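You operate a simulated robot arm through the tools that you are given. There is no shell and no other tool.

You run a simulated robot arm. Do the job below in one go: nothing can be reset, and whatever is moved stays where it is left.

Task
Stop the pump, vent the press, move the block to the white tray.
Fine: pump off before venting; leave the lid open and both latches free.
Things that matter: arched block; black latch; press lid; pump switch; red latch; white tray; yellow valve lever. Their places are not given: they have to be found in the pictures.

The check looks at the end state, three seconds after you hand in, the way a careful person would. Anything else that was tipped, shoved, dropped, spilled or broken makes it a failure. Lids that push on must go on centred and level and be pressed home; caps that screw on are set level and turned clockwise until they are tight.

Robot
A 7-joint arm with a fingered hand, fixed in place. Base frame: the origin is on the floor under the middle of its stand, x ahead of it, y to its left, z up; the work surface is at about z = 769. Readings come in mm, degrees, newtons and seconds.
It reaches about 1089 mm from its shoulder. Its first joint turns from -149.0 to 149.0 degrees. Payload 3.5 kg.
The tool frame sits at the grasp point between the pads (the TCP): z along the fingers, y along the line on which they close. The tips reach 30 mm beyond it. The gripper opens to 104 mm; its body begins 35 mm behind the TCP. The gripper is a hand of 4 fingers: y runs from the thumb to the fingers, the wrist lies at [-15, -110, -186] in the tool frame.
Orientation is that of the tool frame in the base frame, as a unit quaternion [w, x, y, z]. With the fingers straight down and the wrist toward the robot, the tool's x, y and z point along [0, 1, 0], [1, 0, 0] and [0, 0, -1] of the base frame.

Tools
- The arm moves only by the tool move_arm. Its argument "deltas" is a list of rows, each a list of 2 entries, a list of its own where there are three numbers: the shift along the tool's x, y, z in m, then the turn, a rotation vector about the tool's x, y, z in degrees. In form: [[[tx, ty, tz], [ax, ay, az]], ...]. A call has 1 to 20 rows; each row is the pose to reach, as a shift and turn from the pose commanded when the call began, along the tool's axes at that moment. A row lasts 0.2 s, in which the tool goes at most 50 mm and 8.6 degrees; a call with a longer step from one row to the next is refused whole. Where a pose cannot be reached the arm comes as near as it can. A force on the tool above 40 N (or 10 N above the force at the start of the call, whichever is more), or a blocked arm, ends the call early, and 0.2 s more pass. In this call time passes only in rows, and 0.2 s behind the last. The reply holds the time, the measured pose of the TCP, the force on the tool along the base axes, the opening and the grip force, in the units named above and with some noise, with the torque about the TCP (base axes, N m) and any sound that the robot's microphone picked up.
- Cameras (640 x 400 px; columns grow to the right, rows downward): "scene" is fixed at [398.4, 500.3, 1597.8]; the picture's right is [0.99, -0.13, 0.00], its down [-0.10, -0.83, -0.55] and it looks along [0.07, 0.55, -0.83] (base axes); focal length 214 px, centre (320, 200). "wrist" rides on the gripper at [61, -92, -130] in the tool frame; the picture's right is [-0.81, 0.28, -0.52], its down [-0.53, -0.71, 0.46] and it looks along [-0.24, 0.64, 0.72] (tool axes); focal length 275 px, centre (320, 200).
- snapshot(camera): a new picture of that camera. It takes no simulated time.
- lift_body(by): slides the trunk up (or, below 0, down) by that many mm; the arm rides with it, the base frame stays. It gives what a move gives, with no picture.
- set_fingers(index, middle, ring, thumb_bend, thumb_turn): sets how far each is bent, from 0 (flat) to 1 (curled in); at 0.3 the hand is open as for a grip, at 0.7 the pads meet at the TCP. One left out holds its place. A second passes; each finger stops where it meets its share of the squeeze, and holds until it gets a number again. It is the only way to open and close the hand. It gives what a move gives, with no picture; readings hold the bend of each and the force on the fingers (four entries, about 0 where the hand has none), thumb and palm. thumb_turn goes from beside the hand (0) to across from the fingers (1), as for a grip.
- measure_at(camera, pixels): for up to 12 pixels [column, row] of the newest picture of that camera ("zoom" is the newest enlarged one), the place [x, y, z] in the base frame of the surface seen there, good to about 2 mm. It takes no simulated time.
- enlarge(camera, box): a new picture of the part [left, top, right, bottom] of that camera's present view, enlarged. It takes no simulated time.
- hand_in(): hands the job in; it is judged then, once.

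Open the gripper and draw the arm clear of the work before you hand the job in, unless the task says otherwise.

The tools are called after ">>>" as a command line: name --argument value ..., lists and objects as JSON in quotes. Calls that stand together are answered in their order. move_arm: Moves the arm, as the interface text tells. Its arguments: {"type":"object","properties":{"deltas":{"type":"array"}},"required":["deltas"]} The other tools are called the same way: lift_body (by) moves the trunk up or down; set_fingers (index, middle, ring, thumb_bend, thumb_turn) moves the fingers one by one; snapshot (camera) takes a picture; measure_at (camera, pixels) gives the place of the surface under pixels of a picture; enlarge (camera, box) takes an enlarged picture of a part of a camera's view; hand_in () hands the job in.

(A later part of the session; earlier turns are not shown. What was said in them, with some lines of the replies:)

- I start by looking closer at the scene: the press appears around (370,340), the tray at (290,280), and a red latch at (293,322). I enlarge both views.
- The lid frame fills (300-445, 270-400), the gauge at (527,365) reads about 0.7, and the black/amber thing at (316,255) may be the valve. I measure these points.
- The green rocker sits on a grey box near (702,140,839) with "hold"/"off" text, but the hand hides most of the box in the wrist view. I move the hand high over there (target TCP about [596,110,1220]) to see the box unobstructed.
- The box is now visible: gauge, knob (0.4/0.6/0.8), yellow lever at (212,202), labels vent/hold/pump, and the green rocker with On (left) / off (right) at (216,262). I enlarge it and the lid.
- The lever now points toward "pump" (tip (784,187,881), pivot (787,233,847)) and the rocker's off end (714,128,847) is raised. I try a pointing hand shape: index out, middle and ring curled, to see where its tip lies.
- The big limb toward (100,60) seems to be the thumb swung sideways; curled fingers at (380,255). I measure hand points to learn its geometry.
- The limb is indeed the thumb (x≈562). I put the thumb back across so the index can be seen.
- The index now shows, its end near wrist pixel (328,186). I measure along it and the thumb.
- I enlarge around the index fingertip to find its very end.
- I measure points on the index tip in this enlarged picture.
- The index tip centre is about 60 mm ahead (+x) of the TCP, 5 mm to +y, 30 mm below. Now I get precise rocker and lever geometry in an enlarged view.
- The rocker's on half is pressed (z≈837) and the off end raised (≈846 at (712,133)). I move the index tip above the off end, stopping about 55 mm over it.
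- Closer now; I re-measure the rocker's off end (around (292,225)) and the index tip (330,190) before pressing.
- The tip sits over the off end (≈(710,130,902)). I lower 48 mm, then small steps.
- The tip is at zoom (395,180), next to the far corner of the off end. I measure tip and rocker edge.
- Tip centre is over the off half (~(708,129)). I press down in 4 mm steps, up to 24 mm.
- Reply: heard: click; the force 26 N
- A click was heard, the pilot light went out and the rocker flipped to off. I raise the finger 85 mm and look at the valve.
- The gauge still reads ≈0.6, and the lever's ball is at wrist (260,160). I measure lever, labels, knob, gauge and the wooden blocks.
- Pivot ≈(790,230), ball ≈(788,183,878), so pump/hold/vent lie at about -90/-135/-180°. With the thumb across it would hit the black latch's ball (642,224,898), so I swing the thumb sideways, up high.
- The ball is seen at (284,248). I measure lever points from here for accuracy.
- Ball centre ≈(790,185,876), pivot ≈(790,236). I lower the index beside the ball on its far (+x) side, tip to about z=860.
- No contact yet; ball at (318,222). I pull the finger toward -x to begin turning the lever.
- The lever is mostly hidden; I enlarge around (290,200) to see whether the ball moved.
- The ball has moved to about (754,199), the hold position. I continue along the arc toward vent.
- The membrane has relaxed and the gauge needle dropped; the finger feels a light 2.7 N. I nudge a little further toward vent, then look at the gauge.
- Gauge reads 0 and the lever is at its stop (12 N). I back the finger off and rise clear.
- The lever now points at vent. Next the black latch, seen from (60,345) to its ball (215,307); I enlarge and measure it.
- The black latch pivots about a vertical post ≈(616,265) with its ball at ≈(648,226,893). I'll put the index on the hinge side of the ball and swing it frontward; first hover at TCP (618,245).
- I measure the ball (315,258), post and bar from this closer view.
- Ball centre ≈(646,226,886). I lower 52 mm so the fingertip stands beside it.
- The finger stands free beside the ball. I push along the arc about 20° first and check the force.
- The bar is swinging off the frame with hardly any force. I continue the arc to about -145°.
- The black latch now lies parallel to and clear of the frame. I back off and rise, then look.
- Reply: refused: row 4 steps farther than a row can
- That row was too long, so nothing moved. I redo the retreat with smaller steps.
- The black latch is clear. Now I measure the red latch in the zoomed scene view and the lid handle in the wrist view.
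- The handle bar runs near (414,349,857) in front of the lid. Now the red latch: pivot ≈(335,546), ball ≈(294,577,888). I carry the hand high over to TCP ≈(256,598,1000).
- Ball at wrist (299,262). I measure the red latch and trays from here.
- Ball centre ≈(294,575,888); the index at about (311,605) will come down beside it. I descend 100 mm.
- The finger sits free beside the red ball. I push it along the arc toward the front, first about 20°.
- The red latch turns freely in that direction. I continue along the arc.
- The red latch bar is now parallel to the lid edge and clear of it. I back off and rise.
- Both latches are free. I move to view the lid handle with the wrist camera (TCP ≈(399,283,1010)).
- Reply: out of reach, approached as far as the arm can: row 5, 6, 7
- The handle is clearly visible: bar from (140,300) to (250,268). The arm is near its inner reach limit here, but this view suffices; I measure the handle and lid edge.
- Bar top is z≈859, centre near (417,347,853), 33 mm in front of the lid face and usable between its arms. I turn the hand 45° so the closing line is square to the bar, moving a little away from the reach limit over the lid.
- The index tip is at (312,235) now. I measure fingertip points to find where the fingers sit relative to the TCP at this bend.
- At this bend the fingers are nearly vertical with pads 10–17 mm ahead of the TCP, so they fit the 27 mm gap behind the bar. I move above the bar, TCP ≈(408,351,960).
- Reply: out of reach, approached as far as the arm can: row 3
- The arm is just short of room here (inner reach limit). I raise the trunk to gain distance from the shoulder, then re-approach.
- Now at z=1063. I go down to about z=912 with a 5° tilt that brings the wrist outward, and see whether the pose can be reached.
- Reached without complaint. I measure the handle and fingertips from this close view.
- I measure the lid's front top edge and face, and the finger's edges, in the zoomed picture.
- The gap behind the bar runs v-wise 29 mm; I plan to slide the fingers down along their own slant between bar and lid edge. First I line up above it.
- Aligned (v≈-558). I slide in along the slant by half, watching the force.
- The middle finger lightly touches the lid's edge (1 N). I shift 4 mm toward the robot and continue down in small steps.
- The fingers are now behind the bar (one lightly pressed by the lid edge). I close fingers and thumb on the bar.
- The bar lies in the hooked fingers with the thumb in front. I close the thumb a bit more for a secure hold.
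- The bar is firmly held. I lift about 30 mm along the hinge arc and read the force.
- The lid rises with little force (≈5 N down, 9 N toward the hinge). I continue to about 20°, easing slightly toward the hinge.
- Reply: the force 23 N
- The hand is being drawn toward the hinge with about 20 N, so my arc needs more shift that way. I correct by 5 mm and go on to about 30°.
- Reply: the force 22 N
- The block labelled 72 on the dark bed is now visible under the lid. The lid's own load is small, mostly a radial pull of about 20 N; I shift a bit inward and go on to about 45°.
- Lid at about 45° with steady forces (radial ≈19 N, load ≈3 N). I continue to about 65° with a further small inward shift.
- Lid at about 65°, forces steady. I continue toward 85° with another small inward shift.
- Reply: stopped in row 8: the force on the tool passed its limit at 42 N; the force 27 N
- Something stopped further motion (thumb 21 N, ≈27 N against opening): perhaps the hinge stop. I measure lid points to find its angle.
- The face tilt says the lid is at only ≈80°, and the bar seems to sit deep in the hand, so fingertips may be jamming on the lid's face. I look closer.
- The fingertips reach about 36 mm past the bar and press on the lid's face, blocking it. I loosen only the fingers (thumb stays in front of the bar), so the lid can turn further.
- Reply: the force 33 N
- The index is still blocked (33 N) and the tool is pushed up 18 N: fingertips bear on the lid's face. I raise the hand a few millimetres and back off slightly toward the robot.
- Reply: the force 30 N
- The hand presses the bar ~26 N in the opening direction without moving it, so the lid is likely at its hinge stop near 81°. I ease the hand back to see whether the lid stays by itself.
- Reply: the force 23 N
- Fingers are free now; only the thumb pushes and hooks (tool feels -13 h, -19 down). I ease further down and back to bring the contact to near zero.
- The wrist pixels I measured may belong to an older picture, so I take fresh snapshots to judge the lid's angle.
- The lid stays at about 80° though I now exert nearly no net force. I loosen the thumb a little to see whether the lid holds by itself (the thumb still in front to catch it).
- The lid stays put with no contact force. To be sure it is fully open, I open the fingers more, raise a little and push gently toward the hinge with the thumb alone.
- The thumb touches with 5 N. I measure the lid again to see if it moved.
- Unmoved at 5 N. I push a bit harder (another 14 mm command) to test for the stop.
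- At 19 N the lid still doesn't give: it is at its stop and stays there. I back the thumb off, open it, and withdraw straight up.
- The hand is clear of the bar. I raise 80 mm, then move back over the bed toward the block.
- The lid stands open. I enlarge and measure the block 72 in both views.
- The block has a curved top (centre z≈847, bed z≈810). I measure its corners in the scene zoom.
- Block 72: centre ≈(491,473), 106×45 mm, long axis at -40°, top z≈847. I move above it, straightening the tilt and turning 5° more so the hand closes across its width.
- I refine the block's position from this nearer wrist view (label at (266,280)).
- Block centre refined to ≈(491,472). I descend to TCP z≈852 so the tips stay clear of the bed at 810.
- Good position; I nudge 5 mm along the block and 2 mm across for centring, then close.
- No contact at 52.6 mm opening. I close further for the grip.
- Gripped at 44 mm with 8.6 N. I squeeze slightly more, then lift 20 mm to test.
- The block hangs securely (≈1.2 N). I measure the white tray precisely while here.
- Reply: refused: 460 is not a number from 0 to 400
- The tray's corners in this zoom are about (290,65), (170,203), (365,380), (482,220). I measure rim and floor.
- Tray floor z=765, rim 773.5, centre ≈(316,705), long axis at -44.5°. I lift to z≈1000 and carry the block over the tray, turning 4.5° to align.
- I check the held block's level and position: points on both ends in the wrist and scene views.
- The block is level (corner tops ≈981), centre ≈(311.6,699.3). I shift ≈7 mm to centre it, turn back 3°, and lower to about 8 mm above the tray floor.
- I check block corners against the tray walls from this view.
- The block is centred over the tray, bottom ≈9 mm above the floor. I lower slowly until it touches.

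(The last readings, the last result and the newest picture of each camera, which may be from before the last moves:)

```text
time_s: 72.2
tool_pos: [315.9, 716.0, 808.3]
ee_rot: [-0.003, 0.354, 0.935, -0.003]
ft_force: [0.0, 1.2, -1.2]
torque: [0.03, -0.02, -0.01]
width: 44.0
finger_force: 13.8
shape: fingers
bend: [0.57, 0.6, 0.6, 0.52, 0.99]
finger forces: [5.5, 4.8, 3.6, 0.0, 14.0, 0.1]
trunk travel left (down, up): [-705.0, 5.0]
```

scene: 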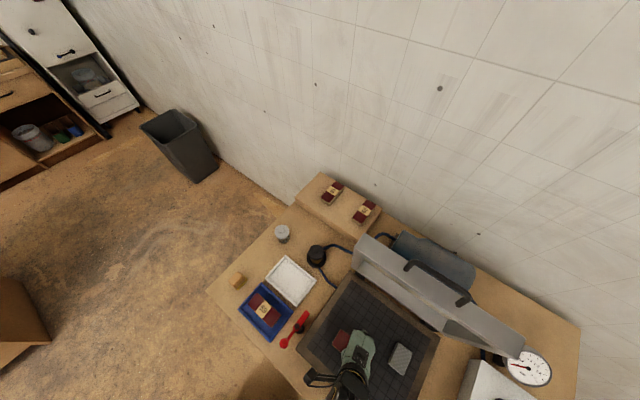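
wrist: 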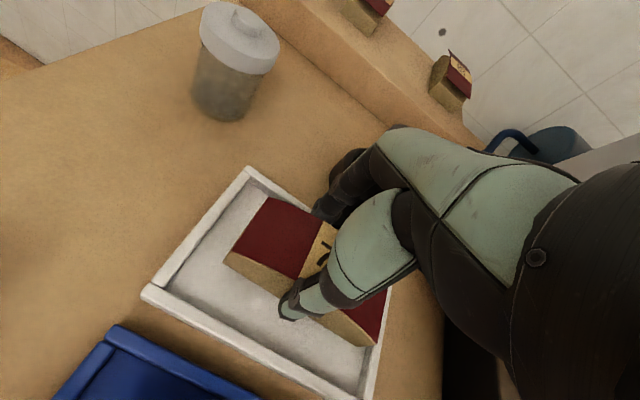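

Not yet in contact (vertical force unchanged at -1.2 N). I go down in 1 mm steps.

>>> move_arm --deltas '[[[0, 0, 0.001], [0, 0, 0]], [[0, 0, 0.002], [0, 0, 0]]]'

>>> enlarge --camera "wrist" --box '[140, 160, 400, 400]'

>>> measure_at --camera "zoom" --pixels '[[215, 70], [145, 145], [145, 165], [145, 175], [240, 230], [390, 290], [385, 310], [300, 250]]'

```text
time_s: 72.8
tool_pos: [317.0, 714.8, 807.3]
ee_rot: [-0.003, 0.354, 0.935, -0.003]
ft_force: [0.4, -1.0, -1.1]
torque: [0.03, 0.03, 0.0]
width: 44.0
finger_force: 13.8
shape: fingers
bend: [0.57, 0.6, 0.6, 0.52, 0.99]
finger forces: [5.5, 4.8, 3.6, 0.0, 14.0, 0.0]
trunk travel left (down, up): [-705.0, 5.0]
```

```text
1.67 times, centred on (270, 280) of wrist
```

zoom: 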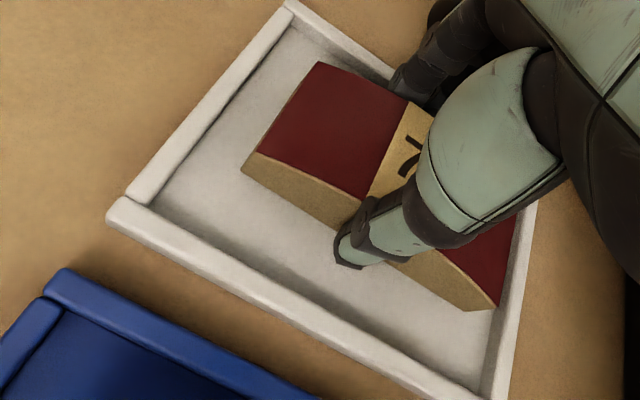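

```text
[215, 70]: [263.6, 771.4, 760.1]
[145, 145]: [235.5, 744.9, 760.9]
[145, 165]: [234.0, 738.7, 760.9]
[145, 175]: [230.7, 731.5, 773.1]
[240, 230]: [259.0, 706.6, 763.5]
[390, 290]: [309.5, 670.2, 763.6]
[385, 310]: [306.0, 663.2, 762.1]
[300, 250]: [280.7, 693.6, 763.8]
```

I measure the block's lower edge directly: zoom points near (244,166) and (470,305).

>>> measure_at --camera "zoom" --pixels '[[246, 168], [250, 160], [260, 153], [300, 195], [330, 215], [470, 306], [485, 303], [320, 66], [450, 290], [240, 178]]'

```text
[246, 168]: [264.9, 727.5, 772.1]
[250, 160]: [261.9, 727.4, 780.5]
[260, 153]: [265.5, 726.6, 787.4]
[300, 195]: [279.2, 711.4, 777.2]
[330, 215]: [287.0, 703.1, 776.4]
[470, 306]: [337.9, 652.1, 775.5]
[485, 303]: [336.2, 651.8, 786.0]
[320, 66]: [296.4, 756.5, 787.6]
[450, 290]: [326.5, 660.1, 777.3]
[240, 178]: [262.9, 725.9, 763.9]
```

The block is within a millimetre or two of the floor. I lower 2 mm more watching for contact.

>>> move_arm --deltas '[[[0, 0, 0.001], [0, 0, 0]], [[0, 0, 0.002], [0, 0, 0]]]'

```text
time_s: 73.4
tool_pos: [315.4, 715.9, 805.0]
ee_rot: [-0.003, 0.354, 0.935, -0.002]
ft_force: [0.9, -0.6, -1.2]
torque: [0.03, -0.01, 0.01]
width: 43.8
finger_force: 13.4
shape: fingers
bend: [0.57, 0.6, 0.6, 0.52, 0.99]
finger forces: [5.6, 4.8, 3.5, 0.0, 14.0, 0.0]
trunk travel left (down, up): [-705.0, 5.0]
```

No contact yet (-1.2 N). Another 2 mm.

>>> move_arm --deltas '[[[0, 0, 0.001], [0, 0, 0]], [[0, 0, 0.002], [0, 0, 0]]]'

>>> enlarge --camera "wrist" --box '[140, 160, 400, 400]'

>>> measure_at --camera "zoom" --pixels '[[246, 168], [250, 160], [260, 153], [240, 180], [300, 195], [470, 306], [485, 303], [320, 66]]'

```text
time_s: 74.0
tool_pos: [315.2, 716.2, 804.1]
ee_rot: [-0.004, 0.355, 0.935, -0.002]
ft_force: [0.5, 0.0, 11.7]
torque: [-0.1, 0.01, -0.02]
width: 44.3
finger_force: 15.6
shape: fingers
bend: [0.57, 0.6, 0.6, 0.52, 0.99]
finger forces: [5.9, 5.4, 4.0, 0.1, 15.6, 0.0]
trunk travel left (down, up): [-705.0, 5.0]
```

```text
1.67 times, centred on (270, 280) of wrist
```

zoom: 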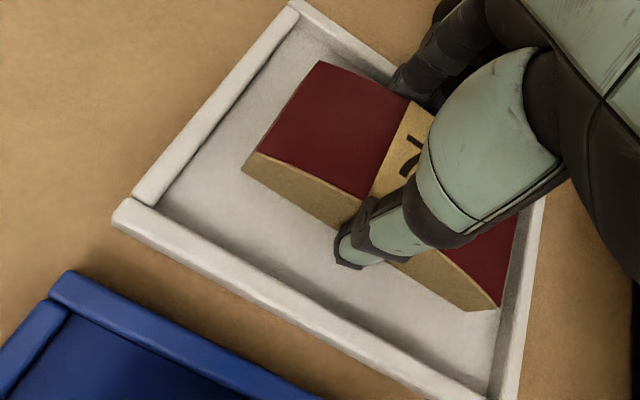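

```text
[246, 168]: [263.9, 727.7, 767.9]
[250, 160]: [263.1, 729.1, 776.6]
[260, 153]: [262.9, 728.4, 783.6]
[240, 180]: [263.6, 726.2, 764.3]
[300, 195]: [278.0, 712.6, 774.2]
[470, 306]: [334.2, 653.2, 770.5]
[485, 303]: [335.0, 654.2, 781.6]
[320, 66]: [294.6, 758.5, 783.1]
```

Contact: 11.7 N upward. I relieve 1 mm and open the hand a little.

>>> move_arm --deltas '[[[0, 0, -0.001], [0, 0, 0]]]'

>>> set_fingers --index 0.48 --middle 0.48 --ring 0.48 --thumb_bend 0.44

>>> snapshot --camera "wrist"

```text
time_s: 74.4
tool_pos: [315.5, 715.4, 805.4]
ee_rot: [-0.003, 0.354, 0.935, -0.002]
ft_force: [0.0, 1.1, 7.6]
torque: [0.0, -0.01, 0.01]
width: 43.7
finger_force: 15.2
shape: fingers
bend: [0.57, 0.6, 0.6, 0.52, 0.99]
finger forces: [5.9, 5.3, 4.1, 0.0, 15.1, 0.0]
trunk travel left (down, up): [-705.0, 5.0]
```

```text
time_s: 75.4
tool_pos: [316.3, 716.8, 803.9]
ee_rot: [-0.003, 0.355, 0.935, -0.003]
ft_force: [-0.6, -0.1, 0.6]
torque: [0.0, 0.0, -0.02]
width: 61.9
finger_force: 0.0
shape: fingers
bend: [0.48, 0.48, 0.48, 0.44, 0.99]
finger forces: [0.1, 0.0, 0.1, 0.0, 0.0, 0.1]
trunk travel left (down, up): [-705.0, 5.0]
```

```text
taken
```

wrist: 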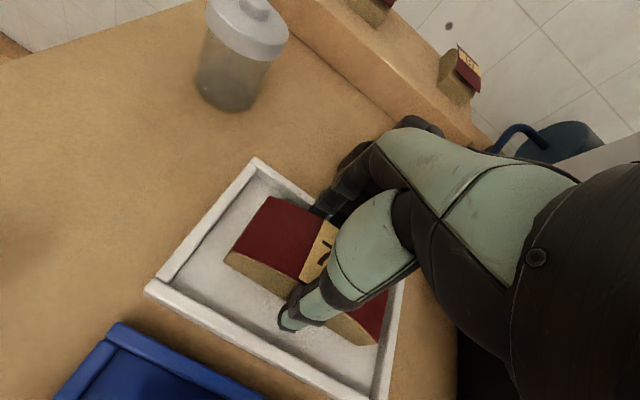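

Released without disturbing the block. I rise straight up.

>>> move_arm --deltas '[[[0, 0, -0.015], [0, 0, 0]], [[0, 0, -0.035], [0, 0, 0]], [[0, 0, -0.07], [0, 0, 0]], [[0, 0, -0.11], [0, 0, 0]], [[0, 0, -0.15], [0, 0, 0]], [[0, 0, -0.19], [0, 0, 0]]]'

>>> snapshot --camera "wrist"

>>> snapshot --camera "scene"

```text
time_s: 76.8
tool_pos: [318.1, 717.8, 996.5]
ee_rot: [-0.003, 0.354, 0.935, -0.002]
ft_force: [0.0, 0.0, 0.5]
torque: [0.05, 0.02, -0.01]
width: 62.2
finger_force: 0.1
shape: fingers
bend: [0.48, 0.48, 0.48, 0.44, 0.99]
finger forces: [0.0, 0.0, 0.0, 0.0, 0.0, 0.0]
trunk travel left (down, up): [-705.0, 5.0]
```

```text
taken
```

wrist: 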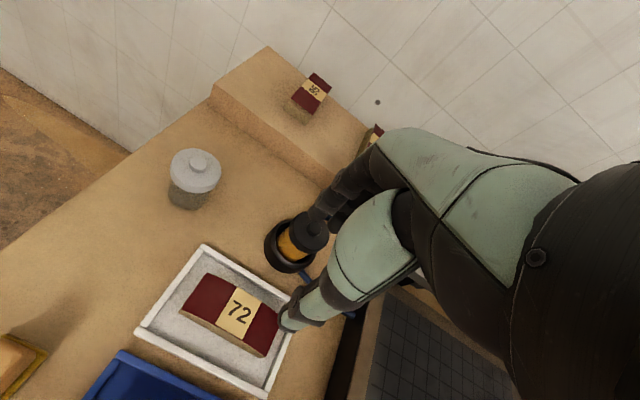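

```text
taken
```

scene: 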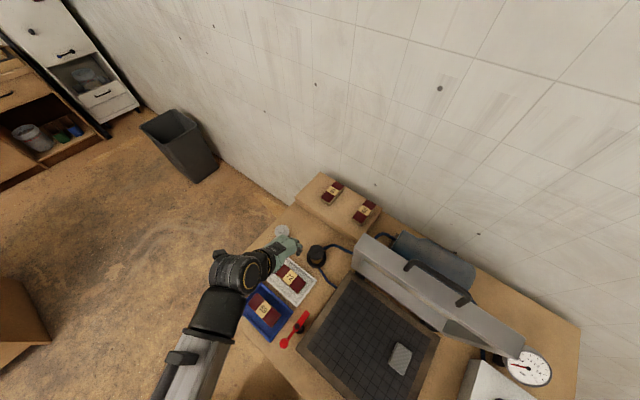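

The block 72 lies in the white tray, and the lid still stands. I open the hand and raise the arm well clear, then check everything.

>>> set_fingers --index 0.3 --middle 0.3 --ring 0.3 --thumb_bend 0.3

>>> move_arm --deltas '[[[0, 0, -0.04], [0, 0, 0]], [[0, 0, -0.08], [0, 0, 0]], [[0, 0, -0.12], [0, 0, 0]], [[0, 0, -0.16], [0, 0, 0]], [[0, 0, -0.2], [0, 0, 0]], [[0, 0, -0.24], [0, 0, 0]], [[0, 0, -0.28], [0, 0, 0]]]'

>>> snapshot --camera "wrist"

>>> snapshot --camera "scene"

```text
time_s: 77.8
tool_pos: [318.7, 718.4, 994.9]
ee_rot: [-0.003, 0.355, 0.935, -0.003]
ft_force: [0.4, 0.0, -0.3]
torque: [-0.02, 0.01, 0.0]
width: 102.6
finger_force: 0.0
shape: fingers
bend: [0.3, 0.3, 0.3, 0.3, 0.98]
finger forces: [0.0, 0.1, 0.1, 0.1, 0.1, 0.1]
trunk travel left (down, up): [-705.0, 5.0]
```

```text
time_s: 79.4
tool_pos: [317.8, 716.9, 1274.5]
ee_rot: [-0.003, 0.354, 0.935, -0.002]
ft_force: [-0.2, -1.3, 0.1]
torque: [-0.02, 0.02, 0.0]
width: 102.8
finger_force: 0.0
shape: fingers
bend: [0.3, 0.3, 0.3, 0.3, 0.98]
finger forces: [0.0, 0.0, 0.1, 0.0, 0.1, 0.0]
trunk travel left (down, up): [-705.0, 5.0]
```

```text
taken
```

wrist: 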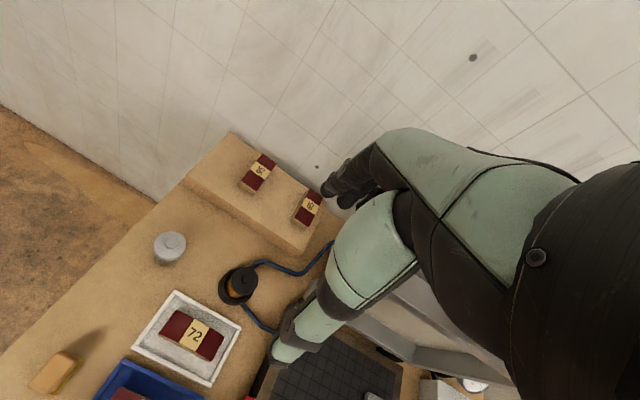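

```text
taken
```

scene: 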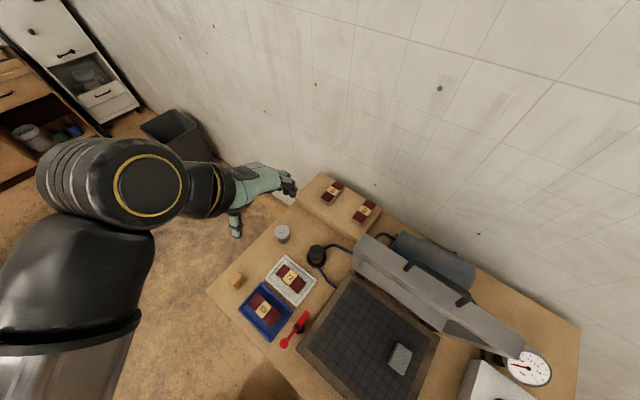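

Everything looks right from here. I swing the arm over, high, to check the black latch, valve and switch with the wrist camera.

>>> move_arm --deltas '[[[-0.0435, -0.0192, 0], [0, 0, 3.4]], [[-0.087, -0.0384, 0], [0, 0, 6.9]], [[-0.1304, -0.0577, 0], [0, 0, 10.3]], [[-0.1739, -0.0769, 0], [0, 0, 13.7]], [[-0.2174, -0.0961, 0], [0, 0, 17.1]], [[-0.2609, -0.1153, 0], [0, 0, 20.6]], [[-0.3044, -0.1346, 0], [0, 0, 24]], [[-0.3478, -0.1538, 0], [0, 0, 27.4]], [[-0.3913, -0.173, 0], [0, 0, 30.9]], [[-0.4348, -0.1922, 0], [0, 0, 34.3]], [[-0.4783, -0.2114, 0], [0, 0, 37.7]], [[-0.5217, -0.2307, 0], [0, 0, 41.1]], [[-0.5652, -0.2499, 0], [0, 0, 44.6]], [[-0.6087, -0.2691, 0], [0, 0, 48]]]'

>>> snapshot --camera "wrist"

>>> snapshot --camera "scene"

```text
time_s: 82.4
tool_pos: [599.7, 111.4, 1274.2]
ee_rot: [-0.002, 0.704, 0.71, -0.004]
ft_force: [-0.6, -0.5, 0.0]
torque: [0.03, 0.04, 0.0]
width: 102.8
finger_force: 0.0
shape: fingers
bend: [0.3, 0.3, 0.3, 0.3, 0.98]
finger forces: [0.0, 0.0, 0.0, 0.0, 0.1, 0.0]
trunk travel left (down, up): [-705.0, 5.0]
```

```text
taken
```

wrist: 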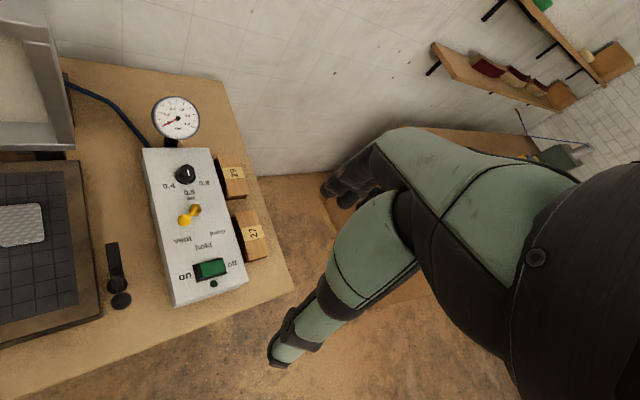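

```text
taken
```

scene: 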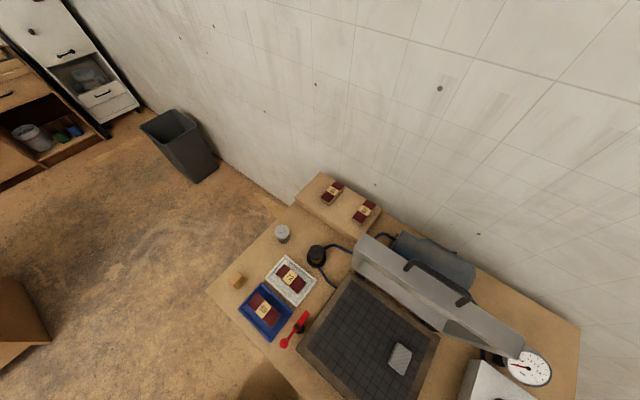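

All seems in order; I enlarge the control box, latch and tray for a last check.

>>> enlarge --camera "wrist" --box '[80, 90, 280, 320]'

>>> enlarge --camera "scene" --box '[220, 240, 420, 390]'

```text
1.74 times, centred on (180, 205) of wrist
```

zoom: 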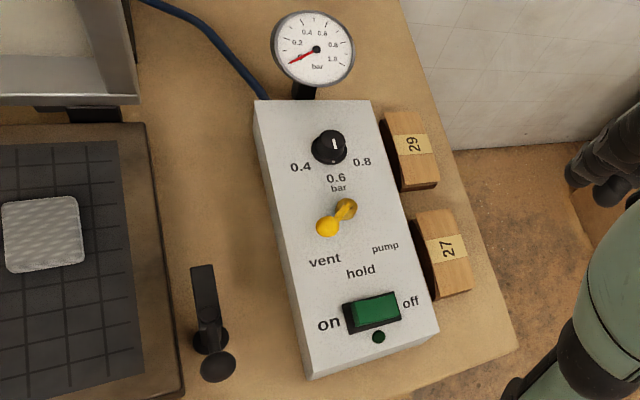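

```text
2.67 times, centred on (320, 315) of scene
```

zoom: 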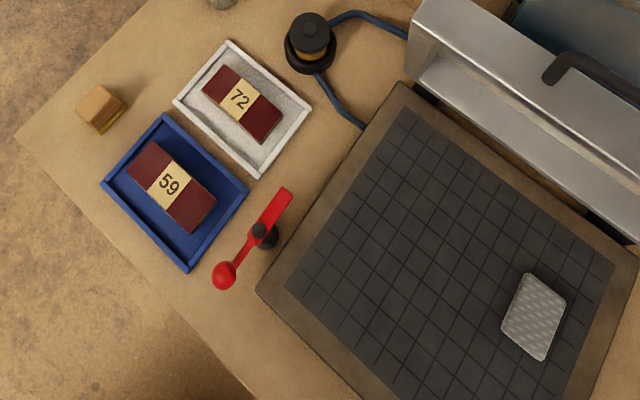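

Pump is off, the lever points to vent, the gauge reads 0, both latches are clear of the press, the lid stands open and block 72 is in the white tray. The hand is open and clear of the work, so I hand in.

>>> hand_in

```text
The job is handed in.
```

The pump is off, the press is vented, and the arched block (number 72) is sitting level in the white tray. I've handed the job in; no result came back with it.

- **Order:** I switched the pump off first, heard it click and saw the pilot light go out. Only then did I turn the yellow lever to vent. The gauge dropped to 0 and the membrane relaxed.
- **Latches:** the red and black latches are both swung clear of the lid frame.
- **Lid:** it stands open at about 80°. It didn't move when I pushed it further with about 19 N, so I took that as its stop. It stayed up on its own once I let go.
- **Surroundings:** in the last pictures nothing else looked moved or knocked over. The hand is open and the arm is clear of the work.
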